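You operate a simulated robot arm through the tools that you are given. There is no shell and no other tool.

The job below is to be done with a simulated robot arm. You get a single attempt, and the scene is never put back.

TASK
Rinse the white bowl under the cold tap and dry it on the rubber mat.
Fine: rinse till its suds are off, shut the tap, dry it with the drying cloth and put the cloth back.

The check looks at the end state, three seconds after you hand in, the way a careful person would. Anything else that was tipped, shoved, dropped, spilled or broken makes it a failure. Flat cloth is picked up by pressing the open fingertips on it (5 to 10 N) and closing them slowly along it; thin cloth reads only 2 to 8 mm in the jaws.

THE ROBOT
A 7-joint arm with a three-finger gripper on a trunk, on a base that drives. Base frame: it is fixed to the floor where the robot stands at the start and does not move with it; the origin is under the middle of the robot, x ahead of it, y to its left, z up. Units: mm, degrees, N and s.
With the tool pointing down near the work surface it reaches from about 480 to 940 mm from the robot's upright axis, wherever it stands. Its first joint turns from -166.0 to 166.0 degrees. Places, roughly: cold wall tap [1000, -200, 1100]; drying cloth (8x6x4 cm) [700, -1000, 800]; green bowl (14x13x3 cm) [1100, -1400, 1100]; hot wall tap [1000, -400, 1100]; rubber mat [700, -800, 800]; trough [800, -200, 400]. Payload 2.69 kg.
The TCP is the grasp point between the finger pads, 29 mm short of the fingertips. In the tool frame z runs along the fingers and y along their closing line. Largest opening 120 mm; the body of the gripper starts 78 mm behind the TCP.
Orientation is that of the tool frame in the base frame, as [roll, pitch, yaw] about the fixed x, y, z axes, in that order (R = Rz(yaw) Ry(pitch) Rx(roll)). With the fingers straight down and closing along the base's y, the tool's x points along the base's -x, its y along +y and its z along -z.

THE INTERFACE
- The arm moves only by the tool move_arm. Its argument "moves" is a list of rows, each a list of 3 entries, a list of its own where there are three numbers: the turn, a rotation vector about the base's x, y, z in degrees, then the shift along the base's x, y, z in m, then the closure in counts, from 0 (fully open) to 255 (shut). In form: [[[ax, ay, az], [x, y, z], jaw], ...]. A call has 1 to 20 rows; each row shifts and turns the commanded pose from where the row before left it. A row lasts 0.2 s, in which the tool goes at most 50 mm and 8.6 degrees; a call with a longer step from one row to the next is refused whole, and so is a gripper value outside its range. Where a pose cannot be reached the arm comes as near as it can. A force on the tool above 40 N (or 10 N above the force at the start of the call, whichever is more), or a blocked arm, ends the call early, and 0.2 s more pass. The fingers move at their own pace and stop on an object; they squeeze with about 40 N. The grip force told is the motor's: it shows also when the fingers shut on nothing. Time passes only in rows, and 0.2 s behind the last, so rows that do not move let the fingers close. The reply holds the time, the measured pose of the TCP, the force on the tool along the base axes, the opening and the grip force, in the units named above and with some noise, with the torque about the TCP (base axes, N m) and any sound that the robot's microphone picked up, and new pictures: "show" is both (left out), scene, wrist or none.
- Cameras (640 x 400 px; columns grow to the right, rows downward): "scene" is now at [237.2, -29.6, 1298.5]; the picture's right is [-0.34, -0.94, 0.00], its down [-0.57, 0.21, -0.79] and it looks along [0.75, -0.27, -0.61] (base axes); focal length 241 px, centre (320, 200). "wrist" rides on the gripper at [63, 0, -104] in the tool frame; the picture's right is [0.00, 1.00, 0.00], its down [-0.83, 0.00, -0.56] and it looks along [-0.56, 0.00, 0.83] (tool axes); focal length 275 px, centre (320, 200). There is no depth. A picture from a camera that has moved, and an enlarged one, comes with that camera's place and axes in the base frame and with its lens.
- move_column(by): slides the trunk up (or, below 0, down) by that many mm; the arm and the scene camera ride with it, the base frame stays. It gives what a move gives, with no picture.
- base_move(legs): drives the robot by 1 to 6 legs, each [ahead, left, turn to the left] in mm, mm and degrees, along the robot's own axes; the way and the turn of a leg run together, so that a leg with both is an arc; at most 1500 mm and 180 degrees a leg. The arm and the cameras ride along, it lands a little off, and it stops where it bumps. It gives what a move gives, and a new picture of the scene camera.
- pan_tilt(pan, tilt): turns the head with the scene camera to pan (to the left, within 86 degrees either way) and tilt (down, from -29 to 69), counted from straight ahead of the robot. It gives what a move gives, and a new picture of the scene camera.
- zoom(camera, box): a new picture of the part [left, top, right, bottom] of that camera's present view, enlarged. It takes no simulated time.
- job_done(): hands the job in; it is judged then, once.

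Nothing tells you exact positions but the pictures and the camera data. Unless the task says otherwise, let go and move clear before handing in.

The tools are called as name(argument=value, ...) on one line, values as JSON. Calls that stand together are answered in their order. move_arm: Moves the arm, as the interface text tells. Its arguments: {"type":"object","properties":{"moves":{"type":"array"},"show":{"type":"string","enum":["both","scene","wrist","none"]}},"required":["moves"]} The other tools are called the same way: move_column (by) slides the trunk up or down; base_move (legs) drives the base; pan_tilt (pan, tilt) turns the head that bears the scene camera; zoom (camera, box) takes an enlarged picture of a part of a camera's view; job_done () hands the job in.

At the start:

```text
clock: 0.0
tcp_pos: [566.2, -391.6, 999.5]
tcp_rot: [-180.0, 0.0, -179.9]
wrist_force: [0.5, 0.4, 0.0]
ft_torque: [-0.01, -0.01, 0.0]
opening: 119.9
gripper_force: 0.0
trunk travel left (down, up): [-550.0, 63.0]
robot x, y, heading: [1.2, -1.7, 0.3]
head pan, tilt: [-20.1, 37.4]
```

scene: 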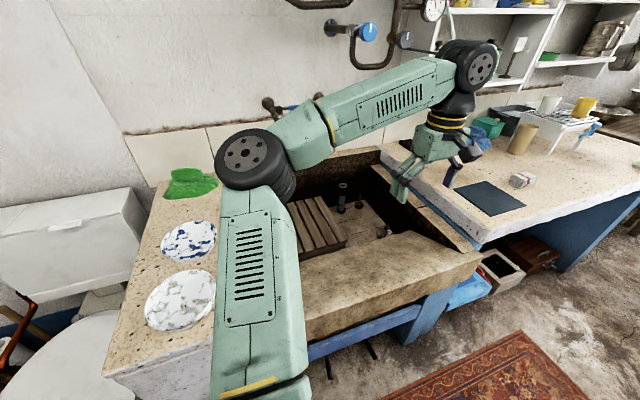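
wrist: 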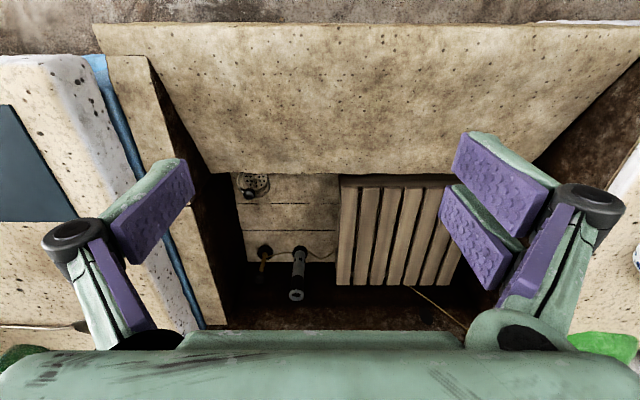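

I see a stone trough with counters on both sides: bowls (some with suds) on the left counter, a dark mat and a cloth on the right counter, and taps on the wall. I'll look closer before moving.

zoom(camera="scene", box=[100, 150, 260, 350])

zoom(camera="scene", box=[430, 80, 640, 240])

zoom(camera="scene", box=[240, 0, 460, 150])

pan_tilt(pan=20, tilt=37)

```text
2.00 times, centred on (180, 250) of scene
camera zoom: at [237.2, -29.6, 1298.5], right [-0.34, -0.94, 0.0], down [-0.57, 0.21, -0.79], along [0.75, -0.27, -0.61], focal length 481 px, centre (600, 100)
```

zoom: 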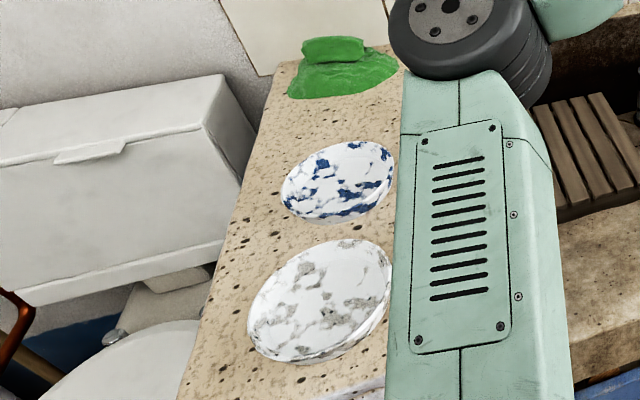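

```text
2.50 times, centred on (535, 160) of scene
camera zoom: at [237.2, -29.6, 1298.5], right [-0.34, -0.94, 0.0], down [-0.57, 0.21, -0.79], along [0.75, -0.27, -0.61], focal length 602 px, centre (-218, 300)
```

zoom: 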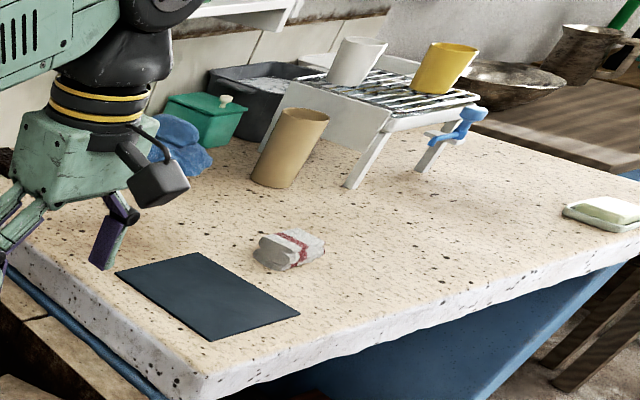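

```text
2.67 times, centred on (350, 75) of scene
camera zoom: at [237.2, -29.6, 1298.5], right [-0.34, -0.94, 0.0], down [-0.57, 0.21, -0.79], along [0.75, -0.27, -0.61], focal length 642 px, centre (240, 533)
```

zoom: 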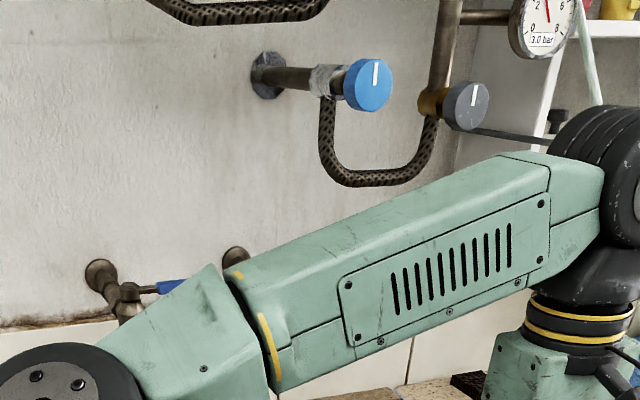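

```text
clock: 1.1
tcp_pos: [566.0, -391.7, 999.4]
tcp_rot: [180.0, -0.1, -180.0]
wrist_force: [0.7, -0.3, 0.0]
ft_torque: [0.01, 0.0, 0.02]
opening: 119.9
gripper_force: 0.0
trunk travel left (down, up): [-550.0, 63.0]
robot x, y, heading: [-0.5, 0.7, 0.0]
head pan, tilt: [20.0, 37.0]
camera scene: at [237.5, 29.8, 1299.1], right [0.34, -0.94, 0.0], down [-0.57, -0.21, -0.8], along [0.75, 0.27, -0.6], focal length 241 px, centre (320, 200)
```

scene: 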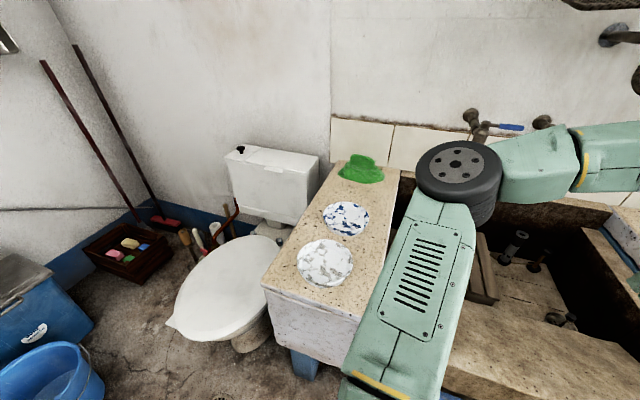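

Two bowls (one blue with white, one white with grey) are on the left counter. I need a closer look to tell the suds from the bowl's colour.

zoom(camera="scene", box=[280, 190, 400, 300])

zoom(camera="scene", box=[440, 80, 640, 280])

pan_tilt(pan=-65, tilt=25)

pan_tilt(pan=-35, tilt=10)

```text
3.64 times, centred on (340, 245) of scene
camera zoom: at [237.5, 29.8, 1299.1], right [0.34, -0.94, 0.0], down [-0.57, -0.21, -0.8], along [0.75, 0.27, -0.6], focal length 875 px, centre (247, 36)
```

zoom: 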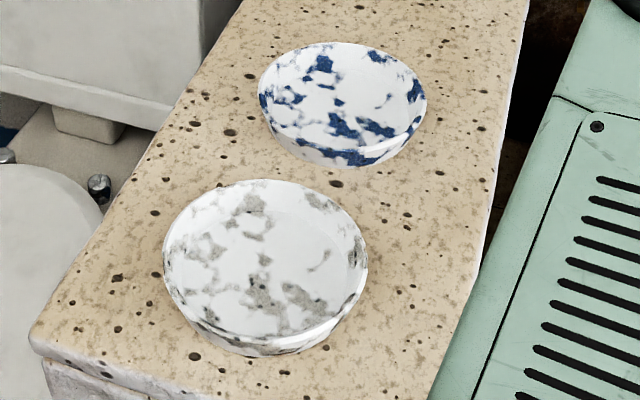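

```text
2.00 times, centred on (540, 180) of scene
camera zoom: at [237.5, 29.8, 1299.1], right [0.34, -0.94, 0.0], down [-0.57, -0.21, -0.8], along [0.75, 0.27, -0.6], focal length 481 px, centre (-120, 240)
```

zoom: 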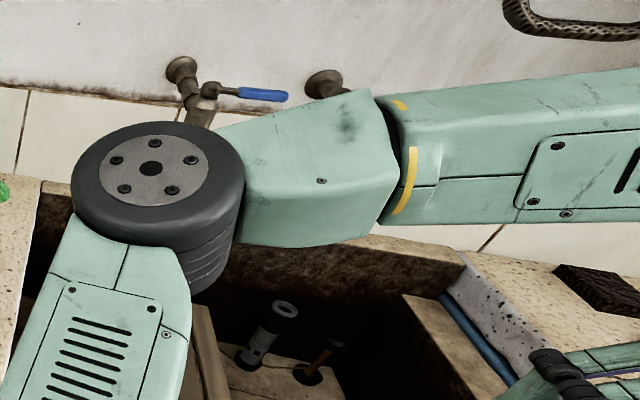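

```text
clock: 2.7
tcp_pos: [566.3, -390.9, 1000.4]
tcp_rot: [-180.0, 0.0, -180.0]
wrist_force: [-0.3, -0.3, 0.5]
ft_torque: [0.01, 0.0, 0.02]
opening: 119.7
gripper_force: 0.1
trunk travel left (down, up): [-550.0, 63.0]
robot x, y, heading: [1.0, -1.8, 0.0]
head pan, tilt: [-65.0, 25.0]
camera scene: at [194.8, -83.4, 1317.9], right [-0.91, -0.42, 0.0], down [-0.18, 0.38, -0.91], along [0.38, -0.82, -0.42], focal length 241 px, centre (320, 200)
```

scene: 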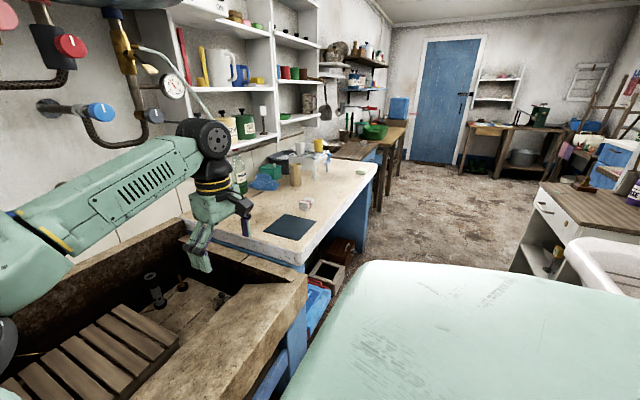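

```text
clock: 3.6
tcp_pos: [567.3, -392.5, 999.6]
tcp_rot: [180.0, 0.0, -180.0]
wrist_force: [-0.1, 0.2, -0.5]
ft_torque: [-0.02, 0.02, 0.02]
opening: 119.9
gripper_force: 0.1
trunk travel left (down, up): [-550.0, 63.0]
robot x, y, heading: [1.0, 2.0, 0.2]
head pan, tilt: [-35.0, 10.0]
camera scene: at [231.9, -53.3, 1342.3], right [-0.57, -0.82, 0.0], down [-0.14, 0.1, -0.98], along [0.81, -0.57, -0.17], focal length 241 px, centre (320, 200)
```

scene: 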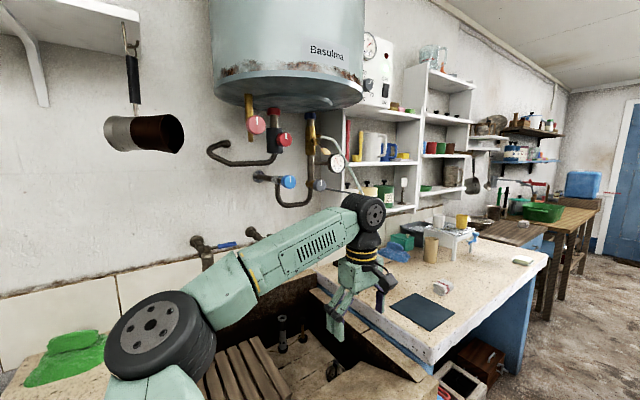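

The white (grey-white) bowl stands at about [600, 150] on the left counter. The cold tap with its blue lever is at about [1000, -200, 1070], and the mat is at about [680, -820]. I'll swing the arm over the left counter for a wrist view, which also clears the tap for the scene camera.

move_arm(moves=[[[0, 0, 0], [-0.01, 0.045, 0.01], 0], [[0, 0, 0], [-0.01, 0.045, 0.01], 0], [[0, 0, 0], [-0.01, 0.045, 0.01], 0], [[0, 0, 0], [0, 0.045, 0.01], 0], [[0, 0, 0], [0, 0.045, 0.01], 0], [[0, 0, 0], [0, 0.045, 0], 0], [[0, 0, 0], [0, 0.045, 0], 0], [[0, 0, 0], [0, 0.045, 0], 0], [[0, 0, 0], [0, 0.045, 0], 0], [[0, 0, 0], [0, 0.045, 0], 0], [[0, 0, 0], [0, 0.045, 0], 0], [[0, 0, 0], [0, 0.045, 0], 0]], show="both")

```text
clock: 6.2
tcp_pos: [535.7, 149.5, 1052.5]
tcp_rot: [-180.0, 0.0, 179.9]
wrist_force: [-0.4, 0.9, 0.3]
ft_torque: [0.02, -0.02, 0.02]
opening: 120.2
gripper_force: 0.0
trunk travel left (down, up): [-550.0, 63.0]
robot x, y, heading: [-1.7, -1.3, -0.3]
head pan, tilt: [-35.0, 10.0]
camera scene: at [231.8, -53.0, 1342.3], right [-0.57, -0.82, 0.0], down [-0.14, 0.1, -0.98], along [0.81, -0.56, -0.17], focal length 241 px, centre (320, 200)
camera wrist: at [472.5, 149.4, 1155.1], right [0.0, 1.0, 0.0], down [0.83, 0.0, 0.56], along [0.56, 0.0, -0.83], focal length 275 px, centre (320, 200)
```

scene: 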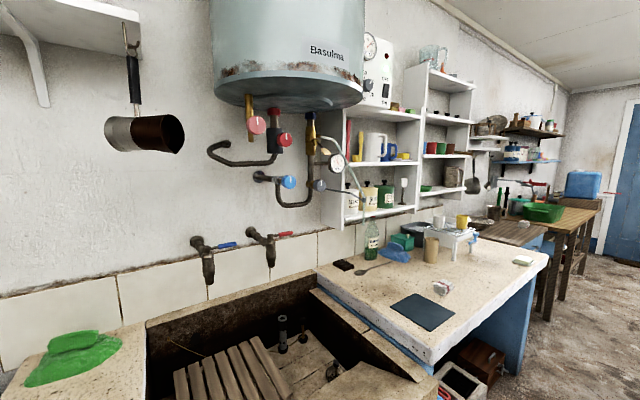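
wrist: 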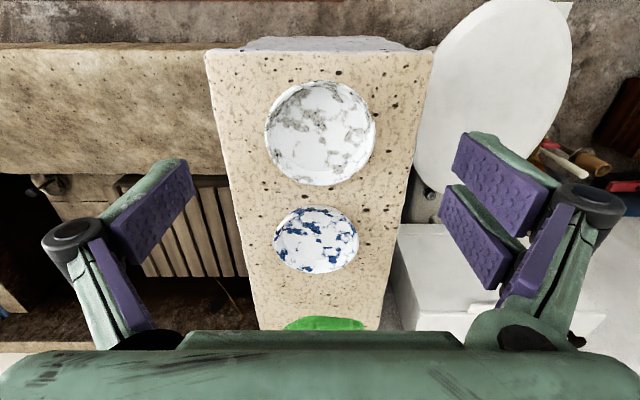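

Now both wall taps show: the blue-levered cold tap on the left and the red one on the right. I'll zoom in on them and look from another angle.

zoom(camera="scene", box=[160, 210, 320, 310])

zoom(camera="wrist", box=[220, 60, 420, 300])

pan_tilt(pan=-15, tilt=35)

```text
4.00 times, centred on (240, 260) of scene
camera zoom: at [231.8, -53.0, 1342.3], right [-0.57, -0.82, 0.0], down [-0.14, 0.1, -0.98], along [0.81, -0.56, -0.17], focal length 963 px, centre (640, -40)
```

zoom: 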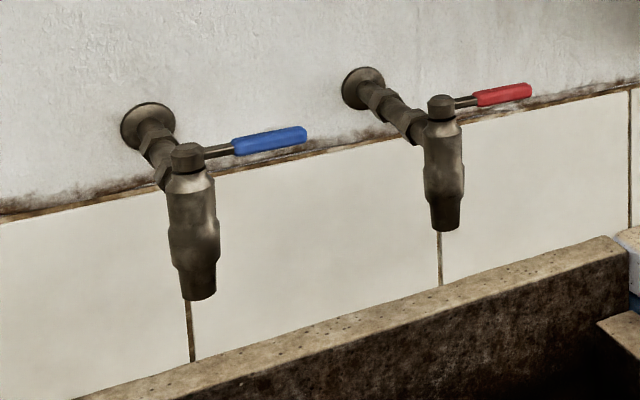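

```text
1.67 times, centred on (320, 180) of wrist
camera zoom: at [472.5, 149.4, 1155.1], right [0.0, 1.0, 0.0], down [0.83, 0.0, 0.56], along [0.56, 0.0, -0.83], focal length 459 px, centre (320, 233)
```

zoom: 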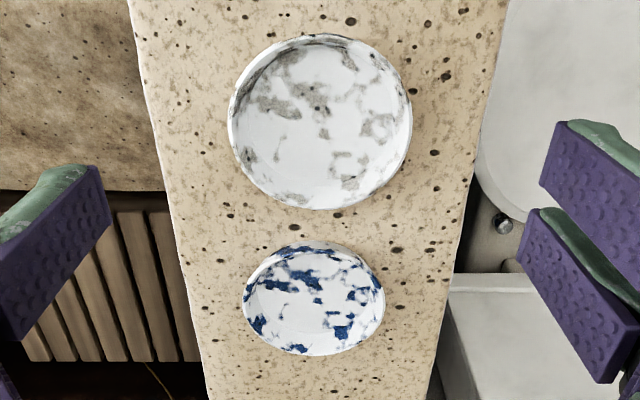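

```text
clock: 7.1
tcp_pos: [535.5, 148.1, 1051.8]
tcp_rot: [-179.9, 0.1, 180.0]
wrist_force: [0.4, -1.1, 0.3]
ft_torque: [-0.03, 0.02, -0.03]
opening: 119.9
gripper_force: 0.0
trunk travel left (down, up): [-550.0, 63.0]
robot x, y, heading: [0.5, -0.9, 0.0]
head pan, tilt: [-15.0, 35.0]
camera scene: at [240.9, -22.7, 1302.2], right [-0.26, -0.97, 0.0], down [-0.55, 0.15, -0.82], along [0.79, -0.21, -0.57], focal length 241 px, centre (320, 200)
```

scene: 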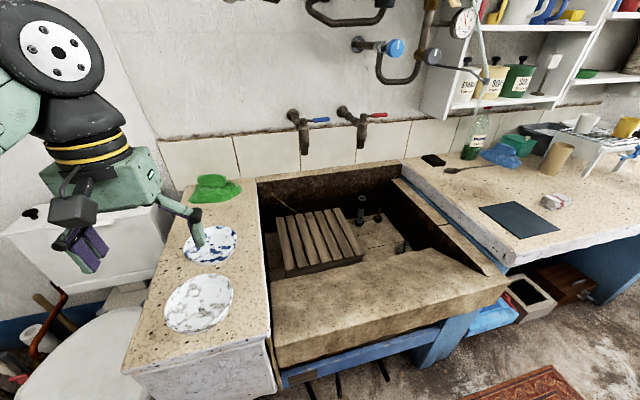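

I see the layout well now: both levers lie parallel to the wall, so both taps are shut, and the duckboard is in the trough below the cold tap. From about x=100, y=-320 I should reach the bowl, tap and mat alike, so I'll drive there and then view the tap with the wrist camera.

base_move(legs=[[0, -320, 0], [90, 0, 0]])

```text
clock: 10.9
tcp_pos: [626.0, -178.8, 1053.2]
tcp_rot: [-180.0, 0.0, 179.8]
wrist_force: [0.8, -0.5, 0.2]
ft_torque: [-0.02, 0.02, 0.03]
opening: 119.9
gripper_force: 0.0
trunk travel left (down, up): [-550.0, 63.0]
robot x, y, heading: [91.1, -323.6, -0.7]
head pan, tilt: [-15.0, 35.0]
camera scene: at [330.9, -348.0, 1302.0], right [-0.26, -0.96, 0.0], down [-0.55, 0.15, -0.82], along [0.79, -0.22, -0.57], focal length 241 px, centre (320, 200)
```

scene: 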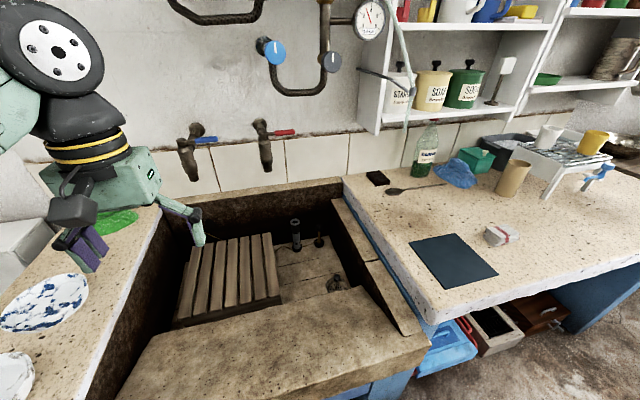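

By triangulating across the two base positions, I put the cold lever tip near [985, -252, 1071] and the spout outlet near [974, -164, 965]. I'll tilt the gripper forward and close in for a wrist view of the lever.

move_arm(moves=[[[0, -7.5, 0], [0.025, -0.007, 0.005], 0], [[0, -7.5, 0], [0.025, -0.007, 0.005], 0], [[0, -7.5, 0], [0.025, -0.007, 0.005], 0], [[0, -7.5, 0], [0.025, -0.007, 0.005], 0], [[0, -7.5, 0], [0.025, -0.007, 0.005], 0], [[0, -7.5, 0], [0.025, -0.007, 0.005], 0], [[0, 0, 0], [0, 0, 0], 0]], show="both")

```text
clock: 12.5
tcp_pos: [777.4, -220.4, 1081.9]
tcp_rot: [179.7, 45.1, 179.6]
wrist_force: [0.1, 0.0, 0.2]
ft_torque: [-0.03, 0.01, 0.0]
opening: 119.9
gripper_force: 0.0
trunk travel left (down, up): [-550.0, 63.0]
robot x, y, heading: [86.7, -324.9, -0.4]
head pan, tilt: [-15.0, 35.0]
camera scene: at [330.3, -348.0, 1302.2], right [-0.26, -0.96, 0.0], down [-0.55, 0.15, -0.82], along [0.79, -0.22, -0.57], focal length 241 px, centre (320, 200)
camera wrist: at [658.4, -220.0, 1110.1], right [0.0, 1.0, 0.0], down [0.19, 0.0, 0.98], along [0.98, 0.0, -0.19], focal length 275 px, centre (320, 200)
```

scene: 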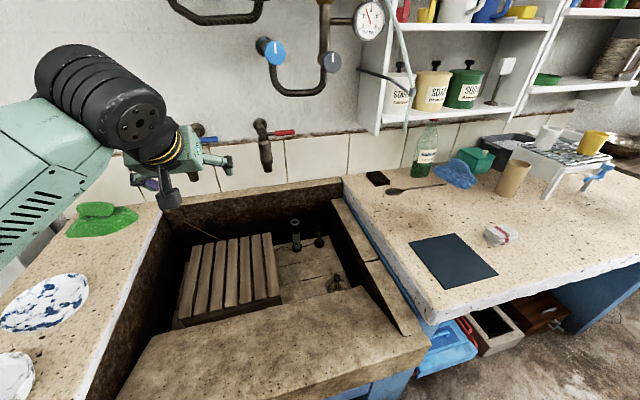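
wrist: 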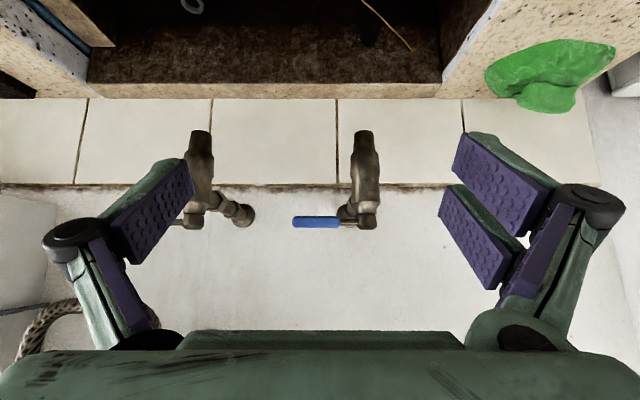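

zoom(camera="wrist", box=[260, 100, 420, 260])

```text
2.50 times, centred on (340, 180) of wrist
camera zoom: at [658.4, -220.0, 1110.1], right [0.0, 1.0, 0.0], down [0.19, 0.0, 0.98], along [0.98, 0.0, -0.19], focal length 688 px, centre (270, 250)
```

zoom: 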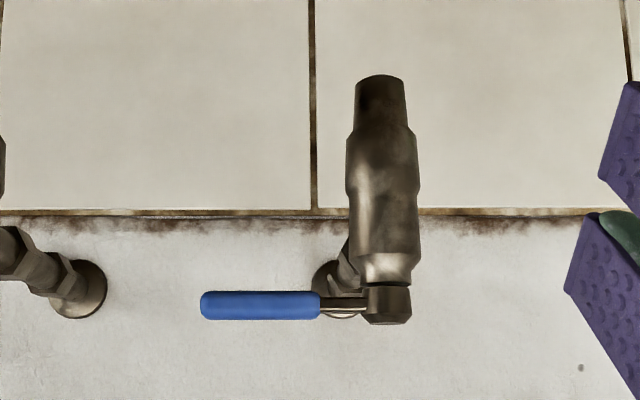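

The wrist view agrees: the stem is at about [980, -165, 1076], the handle runs from y=-253 to y=-197, and the wall lies well behind. I'll bring the gripper vertical with its closing line along x, the jaws at about 35 mm, above the handle.

move_arm(moves=[[[0, 7.5, 0], [0.0, 0, 0.017], 60], [[0, 7.5, 0], [0.0, 0, 0.017], 120], [[0, 7.5, 0], [0.0, 0, 0.017], 180], [[0, 7.5, 0], [0.0, 0, 0.017], 180], [[0, 7.5, 0], [0.0, 0, 0.017], 180], [[0, 7.5, 0], [0.0, 0, 0.017], 180], [[0, 0, 8.2], [0.015, 0, 0], 180], [[0, 0, 8.2], [0.015, 0, 0], 180], [[0, 0, 8.2], [0.015, 0, 0], 180], [[0, 0, 8.2], [0.015, 0, 0], 180], [[0, 0, 8.2], [0.015, 0, 0], 180], [[0, 0, 8.2], [0.015, 0, 0], 180], [[0, 0, 8.2], [0.015, 0, 0], 180], [[0, 0, 8.2], [0.015, 0, 0], 180], [[0, 0, 8.2], [0.015, 0, 0], 180], [[0, 0, 8.2], [0.015, -0.005, 0], 180], [[0, 0, 8.2], [0.015, 0, 0], 180], [[0, 0, 0], [0, 0, 0], 180]], show="both")

```text
clock: 16.3
tcp_pos: [934.8, -222.9, 1092.6]
tcp_rot: [-179.9, 0.1, -90.0]
wrist_force: [0.0, -0.9, -0.3]
ft_torque: [-0.04, 0.0, 0.01]
opening: 35.3
gripper_force: 0.1
out of reach, approached as far as the arm can: row 5, 6, 8, 10, 12, 14, 16, 17
trunk travel left (down, up): [-550.0, 63.0]
robot x, y, heading: [87.7, -323.0, -0.1]
head pan, tilt: [-15.0, 35.0]
camera scene: at [329.6, -347.6, 1302.4], right [-0.26, -0.96, 0.0], down [-0.55, 0.15, -0.82], along [0.79, -0.22, -0.57], focal length 241 px, centre (320, 200)
camera wrist: at [934.5, -287.6, 1195.8], right [-1.0, -0.01, 0.0], down [-0.01, 0.83, 0.56], along [0.0, 0.56, -0.83], focal length 275 px, centre (320, 200)
```

scene: 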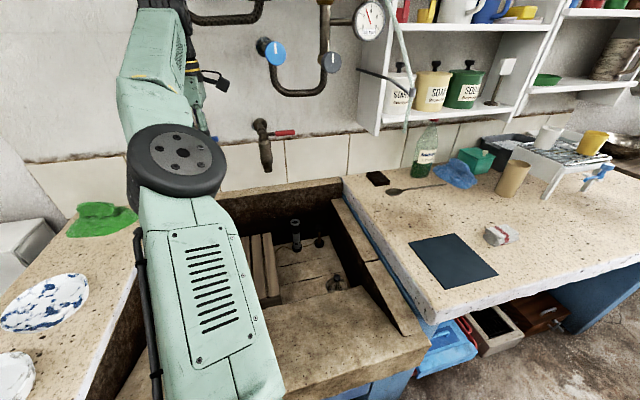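
wrist: 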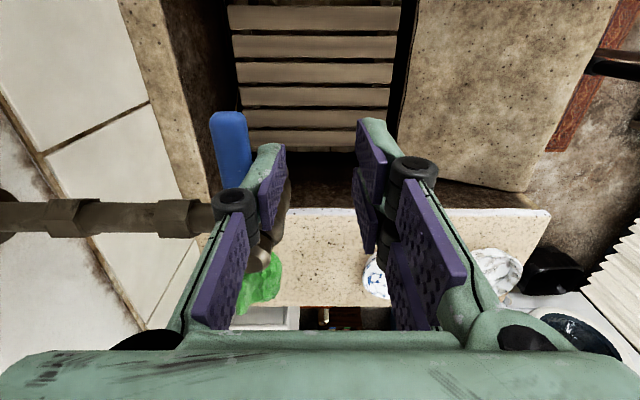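

The gripper reached its limit before getting high enough; the lever is about 40 mm further in (x≈975). I'll raise the trunk and then move the base a little closer.

move_column(by=60)

base_move(legs=[[40, 0, 0]])

move_arm(moves=[[[0, 0, 0], [0, 0, 0], 180]], show="wrist")

```text
clock: 17.3
tcp_pos: [935.9, -226.0, 1152.4]
tcp_rot: [180.0, 0.0, -90.1]
wrist_force: [0.6, -0.3, 1.2]
ft_torque: [-0.02, 0.03, 0.0]
opening: 35.3
gripper_force: 0.1
trunk travel left (down, up): [-610.0, 3.0]
robot x, y, heading: [88.9, -319.8, -0.3]
head pan, tilt: [-15.0, 35.0]
```

```text
clock: 18.2
tcp_pos: [976.3, -226.1, 1150.8]
tcp_rot: [180.0, 0.0, -90.0]
wrist_force: [0.7, 0.5, -0.9]
ft_torque: [-0.02, -0.03, -0.01]
opening: 35.4
gripper_force: 0.0
trunk travel left (down, up): [-610.0, 3.0]
robot x, y, heading: [129.2, -325.1, -0.4]
head pan, tilt: [-15.0, 35.0]
camera scene: at [371.5, -348.2, 1361.8], right [-0.26, -0.96, 0.0], down [-0.55, 0.15, -0.82], along [0.79, -0.22, -0.57], focal length 241 px, centre (320, 200)
```

scene: 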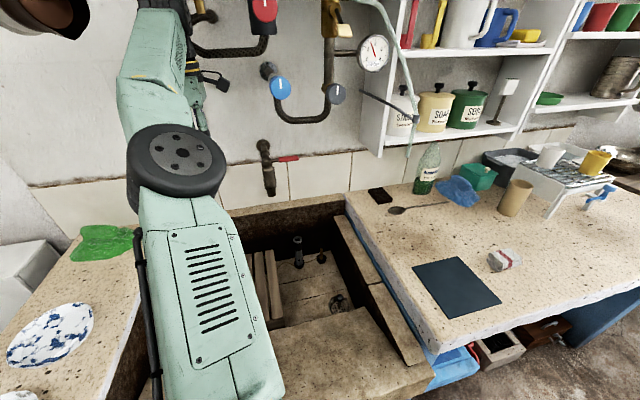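

```text
clock: 18.6
tcp_pos: [976.5, -226.1, 1152.0]
tcp_rot: [-180.0, 0.0, -90.1]
wrist_force: [-0.1, -0.4, -0.8]
ft_torque: [0.01, 0.02, -0.01]
opening: 35.5
gripper_force: 0.1
trunk travel left (down, up): [-610.0, 3.0]
robot x, y, heading: [128.9, -326.3, -0.4]
head pan, tilt: [-15.0, 35.0]
camera wrist: at [975.3, -288.7, 1254.7], right [-1.0, 0.0, 0.0], down [0.0, 0.83, 0.56], along [0.0, 0.56, -0.83], focal length 275 px, centre (320, 200)
```

wrist: 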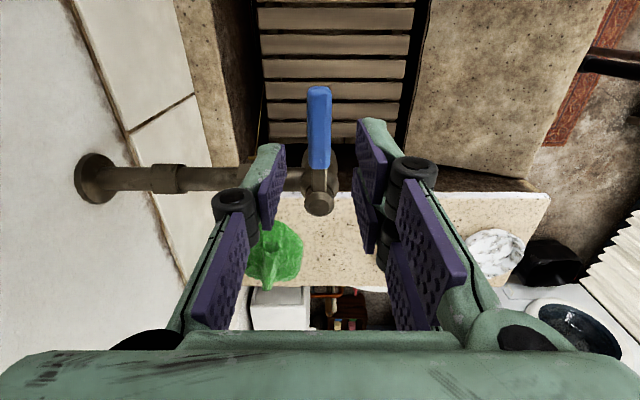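

The lever now lies centred between the fingers at x≈976. I'll go down around the handle and start turning it out from the wall toward me.

move_arm(moves=[[[0, 0, 0], [0, 0, -0.025], 180], [[0, 0, 0], [0, 0, -0.025], 180], [[0, 0, 0], [0, 0, -0.022], 200], [[0, 0, 0], [0, 0, 0], 200], [[0, 0, 0], [0, 0, 0], 200]], show="wrist")

move_arm(moves=[[[0, 0, -8.2], [-0.0086, 0.0006, 0], 200], [[0, 0, -8.2], [-0.0083, 0.0018, 0], 200], [[0, 0, -8.2], [-0.0081, 0.003, 0], 200], [[0, 0, -8.2], [-0.0075, 0.0042, 0], 200]], show="wrist")

```text
clock: 19.8
tcp_pos: [974.9, -225.8, 1081.2]
tcp_rot: [-179.9, -0.1, -90.0]
wrist_force: [0.2, 0.4, 0.1]
ft_torque: [-0.03, 0.03, 0.03]
opening: 26.1
gripper_force: 0.1
trunk travel left (down, up): [-610.0, 3.0]
robot x, y, heading: [128.5, -323.7, -0.4]
head pan, tilt: [-15.0, 35.0]
camera wrist: at [974.7, -288.8, 1182.5], right [-1.0, 0.0, 0.0], down [0.0, 0.83, 0.56], along [0.0, 0.56, -0.83], focal length 275 px, centre (320, 200)
```

wrist: 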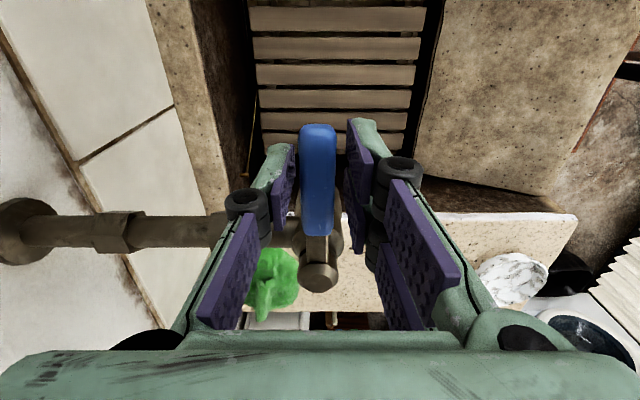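

```text
clock: 20.8
tcp_pos: [942.1, -216.1, 1079.9]
tcp_rot: [-180.0, 0.0, -122.9]
wrist_force: [0.8, 0.8, -1.3]
ft_torque: [-0.05, 0.02, 0.04]
opening: 26.7
gripper_force: 0.4
trunk travel left (down, up): [-610.0, 3.0]
robot x, y, heading: [128.2, -323.7, -0.4]
head pan, tilt: [-15.0, 35.0]
camera wrist: at [908.0, -268.8, 1182.6], right [-0.84, 0.54, 0.0], down [0.45, 0.7, 0.56], along [0.3, 0.47, -0.83], focal length 275 px, centre (320, 200)
```

wrist: 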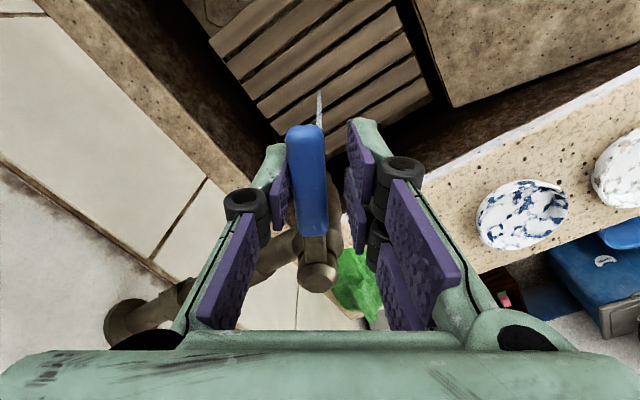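

The lever turns easily and a thin stream of water has started onto the duckboard. I'll open it further.

move_arm(moves=[[[0, 0, -8.2], [-0.0069, 0.0051, 0], 200], [[0, 0, -8.2], [-0.006, 0.0061, 0], 200], [[0, 0, -8.2], [-0.0051, 0.0069, 0], 200], [[0, 0, -8.2], [-0.0041, 0.0075, 0], 200]], show="both")

```text
clock: 21.8
tcp_pos: [920.7, -191.0, 1078.4]
tcp_rot: [-180.0, 0.0, -155.8]
wrist_force: [-0.7, -1.5, -0.4]
ft_torque: [0.0, 0.03, 0.02]
opening: 26.6
gripper_force: 1.0
trunk travel left (down, up): [-610.0, 3.0]
robot x, y, heading: [131.6, -325.8, -0.2]
head pan, tilt: [-15.0, 35.0]
camera scene: at [370.3, -348.3, 1362.1], right [-0.26, -0.96, 0.0], down [-0.55, 0.15, -0.82], along [0.79, -0.22, -0.57], focal length 241 px, centre (320, 200)
camera wrist: at [862.6, -216.2, 1183.1], right [-0.41, 0.91, 0.0], down [0.76, 0.34, 0.56], along [0.51, 0.23, -0.83], focal length 275 px, centre (320, 200)
```

scene: 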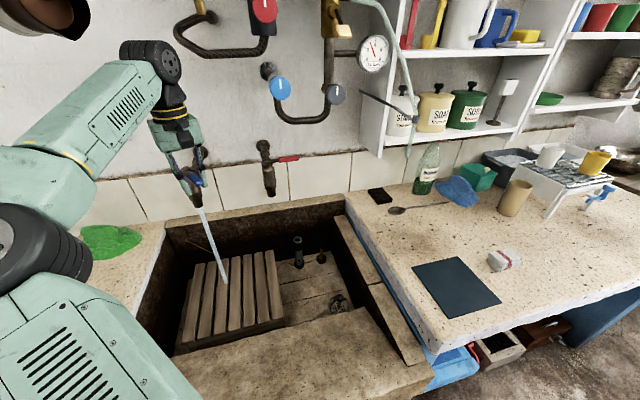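
wrist: 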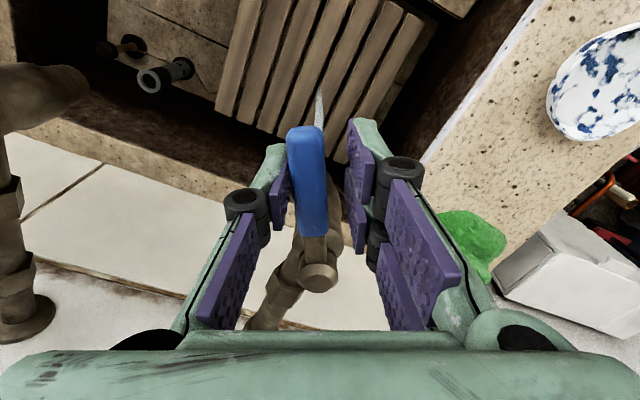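

Water now streams straight down at about [974, -164] onto the duckboard. Next I'll lift off the lever and go above the white bowl's robot-side rim, turning the gripper so it closes radially across the rim.

move_arm(moves=[[[0, 0, 0], [0, 0, 0.025], 190], [[0, 0, 0], [0, 0, 0.025], 180], [[0, 0, 0], [0, 0, 0.025], 180], [[0, 0, 0], [-0.03, 0, 0.0], 180], [[0, 0, 8], [-0.025, 0.02, -0.006], 180], [[0, 0, 8], [-0.025, 0.02, -0.006], 180], [[0, 0, 8], [-0.025, 0.02, -0.006], 180], [[0, 0, 8], [-0.025, 0.02, -0.006], 180], [[0, 0, 8], [-0.025, 0.02, -0.006], 180], [[0, 0, 8], [-0.025, 0.02, -0.006], 180], [[0, 0, 8], [-0.025, 0.02, -0.006], 180], [[0, 0, 8], [-0.025, 0.02, -0.006], 180], [[0, 0, 8], [-0.025, 0.02, -0.006], 180], [[0, 0, 8], [-0.025, 0.02, -0.006], 180], [[0, 0, 8], [-0.025, 0.02, -0.006], 180], [[0, 0, 8], [-0.025, 0.02, -0.006], 180], [[0, 0, 8], [-0.025, 0.02, -0.006], 180], [[0, 0, 8], [-0.025, 0.031, -0.006], 180]], show="both")

zoom(camera="wrist", box=[160, 0, 480, 200])

```text
clock: 25.6
tcp_pos: [539.8, 99.8, 1071.8]
tcp_rot: [-179.9, 0.0, -43.6]
wrist_force: [-0.5, -0.7, -0.1]
ft_torque: [0.0, 0.03, -0.03]
opening: 35.2
gripper_force: 0.1
trunk travel left (down, up): [-610.0, 3.0]
robot x, y, heading: [129.2, -323.9, -0.5]
head pan, tilt: [-15.0, 35.0]
camera scene: at [370.0, -348.0, 1362.2], right [-0.26, -0.96, 0.0], down [-0.55, 0.15, -0.82], along [0.79, -0.22, -0.57], focal length 241 px, centre (320, 200)
camera wrist: at [585.7, 57.7, 1173.7], right [-0.69, -0.73, 0.0], down [-0.6, 0.57, 0.56], along [-0.4, 0.38, -0.83], focal length 275 px, centre (320, 200)
```

scene: 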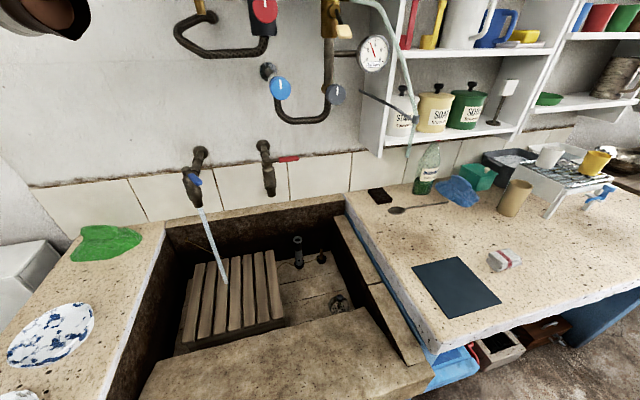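
wrist: 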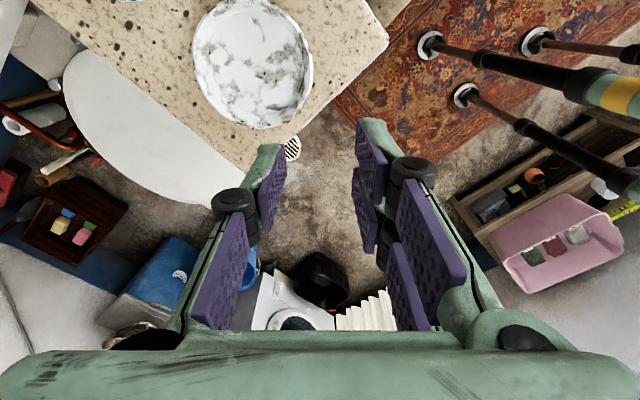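

```text
2.00 times, centred on (320, 100) of wrist
camera zoom: at [585.7, 57.7, 1173.7], right [-0.69, -0.73, 0.0], down [-0.6, 0.57, 0.56], along [-0.4, 0.38, -0.83], focal length 551 px, centre (320, 400)
```

zoom: 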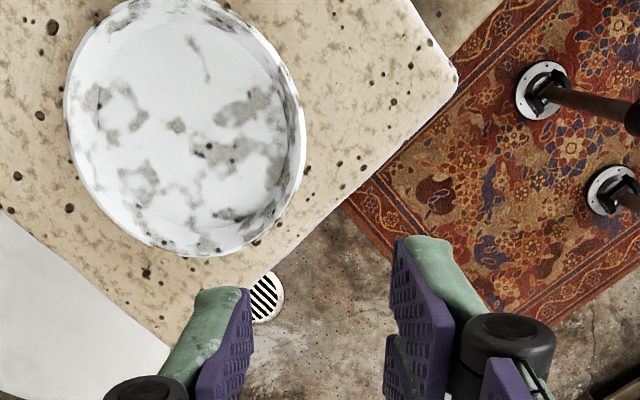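

The wrist view puts the white bowl's centre at about [597, 150], with a rim radius of about 67 mm and the rim at z≈832. I'll tilt the gripper 25° so it leans back toward me, and come down to just above the near rim.

move_arm(moves=[[[6.03, -5.75, 0], [0.003, 0, -0.02], 180], [[6.03, -5.75, 0], [0.003, 0, -0.02], 180], [[6.03, -5.75, 0], [0.002, -0.001, -0.02], 180], [[0, 0, 0], [0, 0, -0.033], 180], [[0, 0, 0], [0, 0, -0.033], 180], [[0, 0, 0], [0, 0, -0.033], 180], [[0, 0, 0], [0, 0, -0.031], 180], [[0, 0, 0], [0, 0, 0], 180]], show="wrist")

pan_tilt(pan=45, tilt=45)

```text
clock: 26.6
tcp_pos: [610.0, 65.4, 991.8]
tcp_rot: [-154.8, 1.1, -52.2]
wrist_force: [0.6, 0.7, 0.6]
ft_torque: [-0.02, 0.03, 0.04]
opening: 35.4
gripper_force: 0.1
trunk travel left (down, up): [-610.0, 3.0]
robot x, y, heading: [128.2, -323.6, -0.3]
head pan, tilt: [-15.0, 35.0]
stopped in row 4: the arm was blocked; the commanded pose is now the measured one
camera wrist: at [613.9, -12.0, 1083.2], right [-0.72, -0.55, -0.43], down [-0.69, 0.5, 0.52], along [-0.07, 0.67, -0.74], focal length 275 px, centre (320, 200)
```

wrist: 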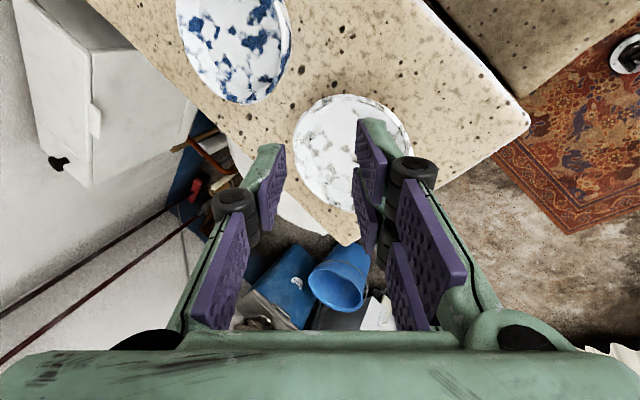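

```text
clock: 27.9
tcp_pos: [611.1, 65.3, 992.2]
tcp_rot: [-154.9, 1.2, -52.3]
wrist_force: [0.3, 0.1, -0.3]
ft_torque: [-0.02, -0.05, 0.0]
opening: 35.2
gripper_force: 0.0
trunk travel left (down, up): [-610.0, 3.0]
robot x, y, heading: [125.9, -325.3, -0.2]
head pan, tilt: [45.0, 45.0]
camera scene: at [343.2, -267.9, 1347.3], right [0.7, -0.71, 0.0], down [-0.5, -0.5, -0.71], along [0.5, 0.5, -0.71], focal length 241 px, centre (320, 200)
```

scene: 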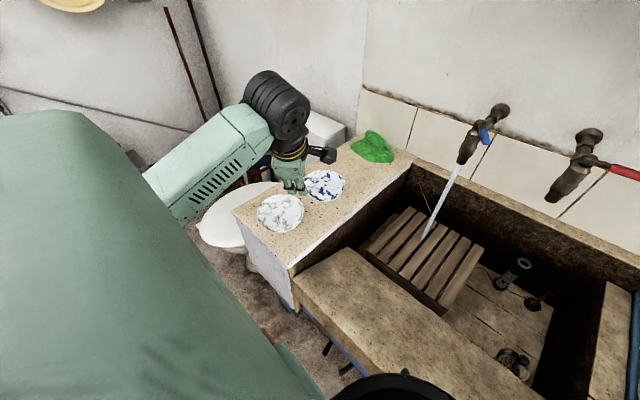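

The arm got blocked: with the elbow out to the left, the hand can't lean toward me at this close range. I'll straighten up, raise it, and drive back and to the right so the arm reaches the bowl more stretched out.

move_arm(moves=[[[0, 0, 0], [-0.01, 0.005, 0.03], 180], [[-5.1, 6.6, 0], [-0.01, 0.005, 0.02], 180], [[-5.1, 6.6, 0], [-0.01, 0.005, 0.02], 180], [[-5.1, 6.6, 0], [-0.01, 0.005, 0.01], 180], [[0, 0, 0], [0, 0, 0], 180]], show="none")

base_move(legs=[[-140, 0, 0], [0, -180, 0]])

```text
clock: 29.1
tcp_pos: [568.6, 84.9, 1071.8]
tcp_rot: [-179.9, 0.9, -52.7]
wrist_force: [0.0, 0.1, 0.0]
ft_torque: [0.0, -0.01, 0.0]
opening: 35.3
gripper_force: 0.1
trunk travel left (down, up): [-610.0, 3.0]
robot x, y, heading: [132.3, -322.8, -0.3]
head pan, tilt: [45.0, 45.0]
```

```text
clock: 32.0
tcp_pos: [426.9, -92.2, 1071.8]
tcp_rot: [-179.9, 1.0, -52.7]
wrist_force: [-0.3, 0.5, -0.4]
ft_torque: [0.01, -0.03, -0.01]
opening: 35.5
gripper_force: 0.1
trunk travel left (down, up): [-610.0, 3.0]
robot x, y, heading: [-12.5, -505.1, -0.1]
head pan, tilt: [45.0, 45.0]
camera scene: at [201.0, -446.7, 1347.4], right [0.7, -0.71, 0.0], down [-0.5, -0.5, -0.71], along [0.5, 0.5, -0.71], focal length 241 px, centre (320, 200)
```

scene: 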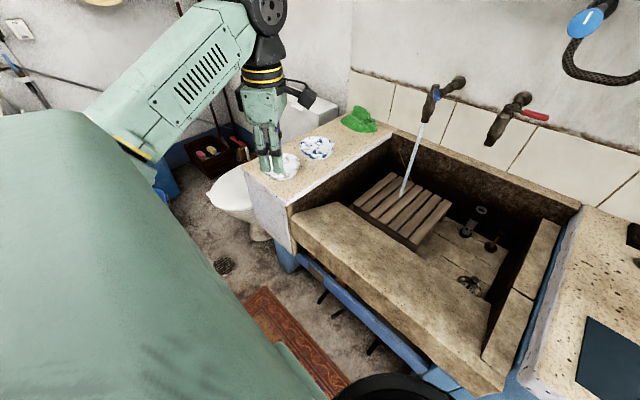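

move_arm(moves=[[[-0.76, -0.58, 0], [0.02, 0.032, 0], 180], [[0, 0, 2], [0.02, 0.032, 0], 180], [[0, 0, 2], [0.02, 0.032, 0], 180], [[0, 0, 2], [0.02, 0.032, 0], 180], [[0, 0, 2], [0.02, 0.032, 0], 180], [[0, 0, 1.9], [0.021, 0.031, 0], 180], [[6.11, -5.66, 0], [0, 0, -0.02], 180], [[6.11, -5.66, 0], [0, 0, -0.02], 180], [[6.11, -5.66, 0], [0, 0, -0.02], 180], [[0, 0, 0], [0, 0, -0.02], 180], [[0, 0, 0], [0, 0, 0], 180]], show="both")

```text
clock: 34.4
tcp_pos: [537.0, 81.8, 991.2]
tcp_rot: [-154.8, 0.0, -42.9]
wrist_force: [0.5, 0.5, -0.4]
ft_torque: [0.04, 0.0, 0.02]
opening: 35.3
gripper_force: 0.1
out of reach, approached as far as the arm can: row 6
trunk travel left (down, up): [-610.0, 3.0]
robot x, y, heading: [-9.1, -505.7, -0.3]
head pan, tilt: [45.0, 45.0]
camera scene: at [201.1, -446.5, 1347.3], right [0.7, -0.71, 0.0], down [-0.5, -0.5, -0.71], along [0.5, 0.5, -0.71], focal length 241 px, centre (320, 200)
camera wrist: at [552.5, 7.1, 1083.3], right [-0.61, -0.67, -0.42], down [-0.77, 0.39, 0.5], along [-0.17, 0.64, -0.75], focal length 275 px, centre (320, 200)
```

scene: 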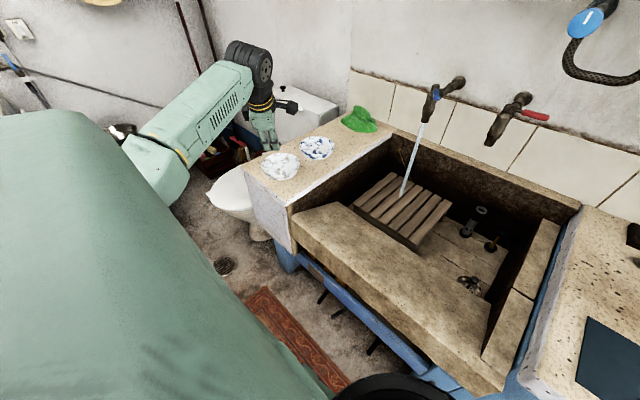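
wrist: 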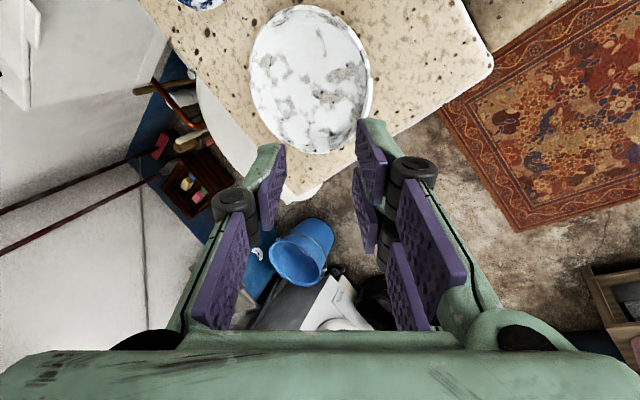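

The tilt works from here. I'll now come down beside the near rim at about [549, 97] and check before lowering fully.

move_arm(moves=[[[0, 0, 0], [0.0025, 0.003, -0.028], 180], [[0, 0, 0], [0.0025, 0.003, -0.028], 180], [[0, 0, 0], [0.0025, 0.003, -0.028], 180], [[0, 0, 0], [0.0025, 0.003, -0.027], 180], [[0, 0, 0], [0.0025, 0.0027, 0], 180], [[0, 0, 0], [0, 0, 0], 180]], show="both")

zoom(camera="scene", box=[220, 90, 360, 210])

```text
clock: 35.8
tcp_pos: [550.2, 96.1, 878.2]
tcp_rot: [-154.9, 0.0, -42.8]
wrist_force: [0.2, -0.5, 0.6]
ft_torque: [-0.01, 0.0, -0.01]
opening: 35.1
gripper_force: 0.0
trunk travel left (down, up): [-610.0, 3.0]
robot x, y, heading: [-11.4, -501.4, -0.2]
head pan, tilt: [45.0, 45.0]
camera scene: at [201.0, -446.4, 1347.3], right [0.7, -0.71, 0.0], down [-0.5, -0.5, -0.71], along [0.5, 0.5, -0.71], focal length 241 px, centre (320, 200)
camera wrist: at [564.8, 22.0, 971.9], right [-0.61, -0.67, -0.42], down [-0.77, 0.39, 0.5], along [-0.17, 0.64, -0.75], focal length 275 px, centre (320, 200)
```

scene: 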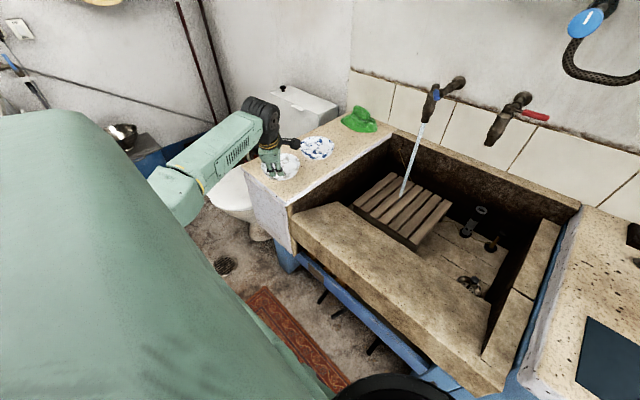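
wrist: 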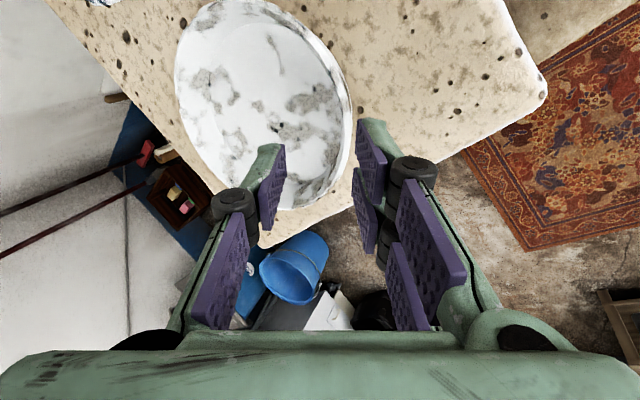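

```text
3.33 times, centred on (290, 150) of scene
camera zoom: at [201.0, -446.4, 1347.3], right [0.7, -0.71, 0.0], down [-0.5, -0.5, -0.71], along [0.5, 0.5, -0.71], focal length 802 px, centre (420, 367)
```

zoom: 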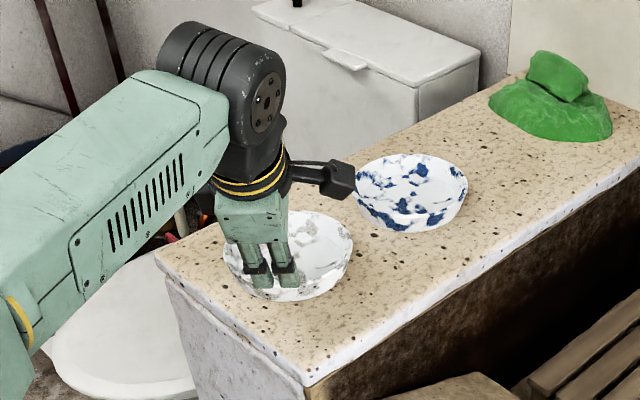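

The rim lies between the two fingers as wanted. I'll lower 33 mm gently and close on the rim.

move_arm(moves=[[[0, 0, 0], [0, 0, -0.012], 180], [[0, 0, 0], [0, 0, -0.011], 180], [[0, 0, 0], [0, 0, -0.01], 180], [[0, 0, 0], [0, 0, 0], 180]], show="wrist")

zoom(camera="wrist", box=[200, 0, 440, 240])

zoom(camera="scene", box=[240, 120, 320, 200])

```text
clock: 36.8
tcp_pos: [548.4, 97.0, 846.8]
tcp_rot: [-154.9, 0.0, -42.7]
wrist_force: [0.3, 0.1, -0.1]
ft_torque: [0.01, -0.01, -0.03]
opening: 35.2
gripper_force: 0.1
trunk travel left (down, up): [-610.0, 3.0]
robot x, y, heading: [-16.9, -506.7, -0.4]
head pan, tilt: [45.0, 45.0]
camera wrist: at [565.1, 22.3, 939.1], right [-0.61, -0.67, -0.42], down [-0.77, 0.39, 0.5], along [-0.17, 0.64, -0.75], focal length 275 px, centre (320, 200)
```

wrist: 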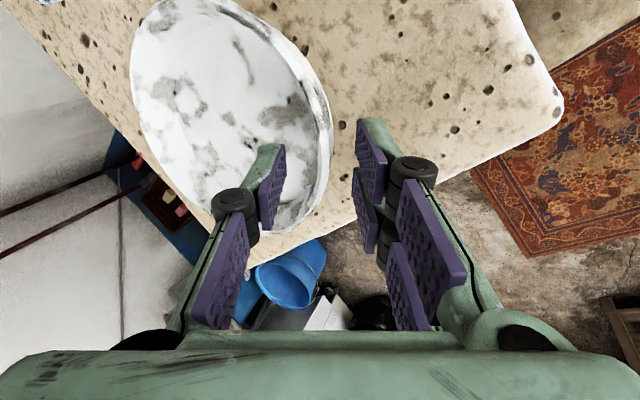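

```text
1.67 times, centred on (320, 120) of wrist
camera zoom: at [565.1, 22.3, 939.1], right [-0.61, -0.67, -0.42], down [-0.77, 0.39, 0.5], along [-0.17, 0.64, -0.75], focal length 459 px, centre (320, 333)
```

zoom: 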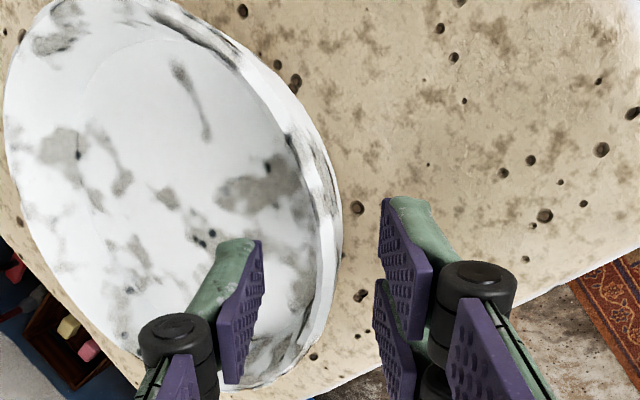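

```text
5.00 times, centred on (280, 160) of scene
camera zoom: at [201.0, -446.4, 1347.3], right [0.7, -0.71, 0.0], down [-0.5, -0.5, -0.71], along [0.5, 0.5, -0.71], focal length 1203 px, centre (520, 400)
```

zoom: 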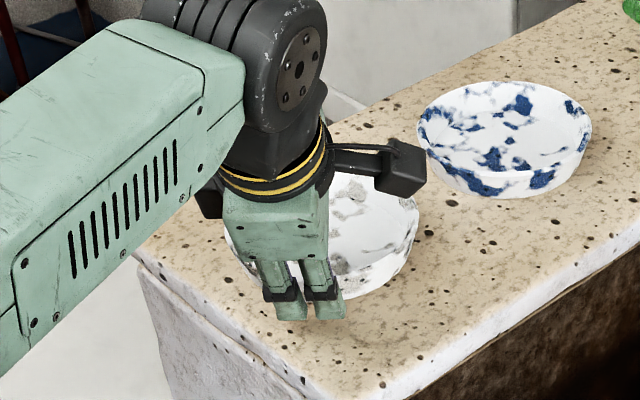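

The fingers straddle the rim well. Closing.

move_arm(moves=[[[0, 0, 0], [0, 0, 0], 205], [[0, 0, 0], [0, 0, 0], 230], [[0, 0, 0], [0, 0, 0], 255], [[0, 0, 0], [0, 0, 0], 255], [[0, 0, 0], [0, 0, 0], 255]], show="wrist")

```text
clock: 38.0
tcp_pos: [550.0, 96.8, 846.6]
tcp_rot: [-154.9, 0.0, -42.7]
wrist_force: [-0.5, -0.1, 1.5]
ft_torque: [-0.15, -0.08, -0.08]
opening: 6.1
gripper_force: 31.6
trunk travel left (down, up): [-610.0, 3.0]
robot x, y, heading: [-14.3, -500.0, 0.2]
head pan, tilt: [45.0, 45.0]
camera wrist: at [565.0, 22.2, 939.6], right [-0.61, -0.67, -0.42], down [-0.77, 0.39, 0.5], along [-0.17, 0.64, -0.75], focal length 275 px, centre (320, 200)
```

wrist: 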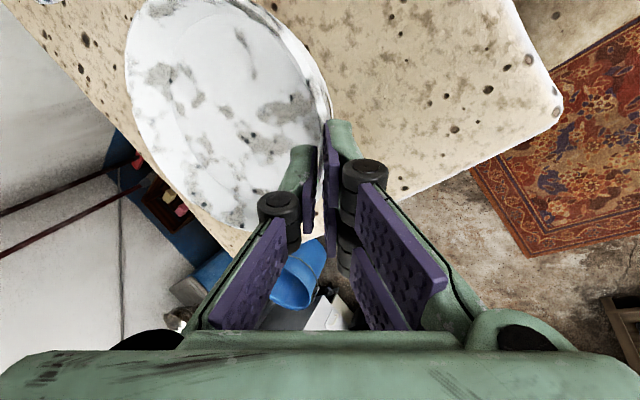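

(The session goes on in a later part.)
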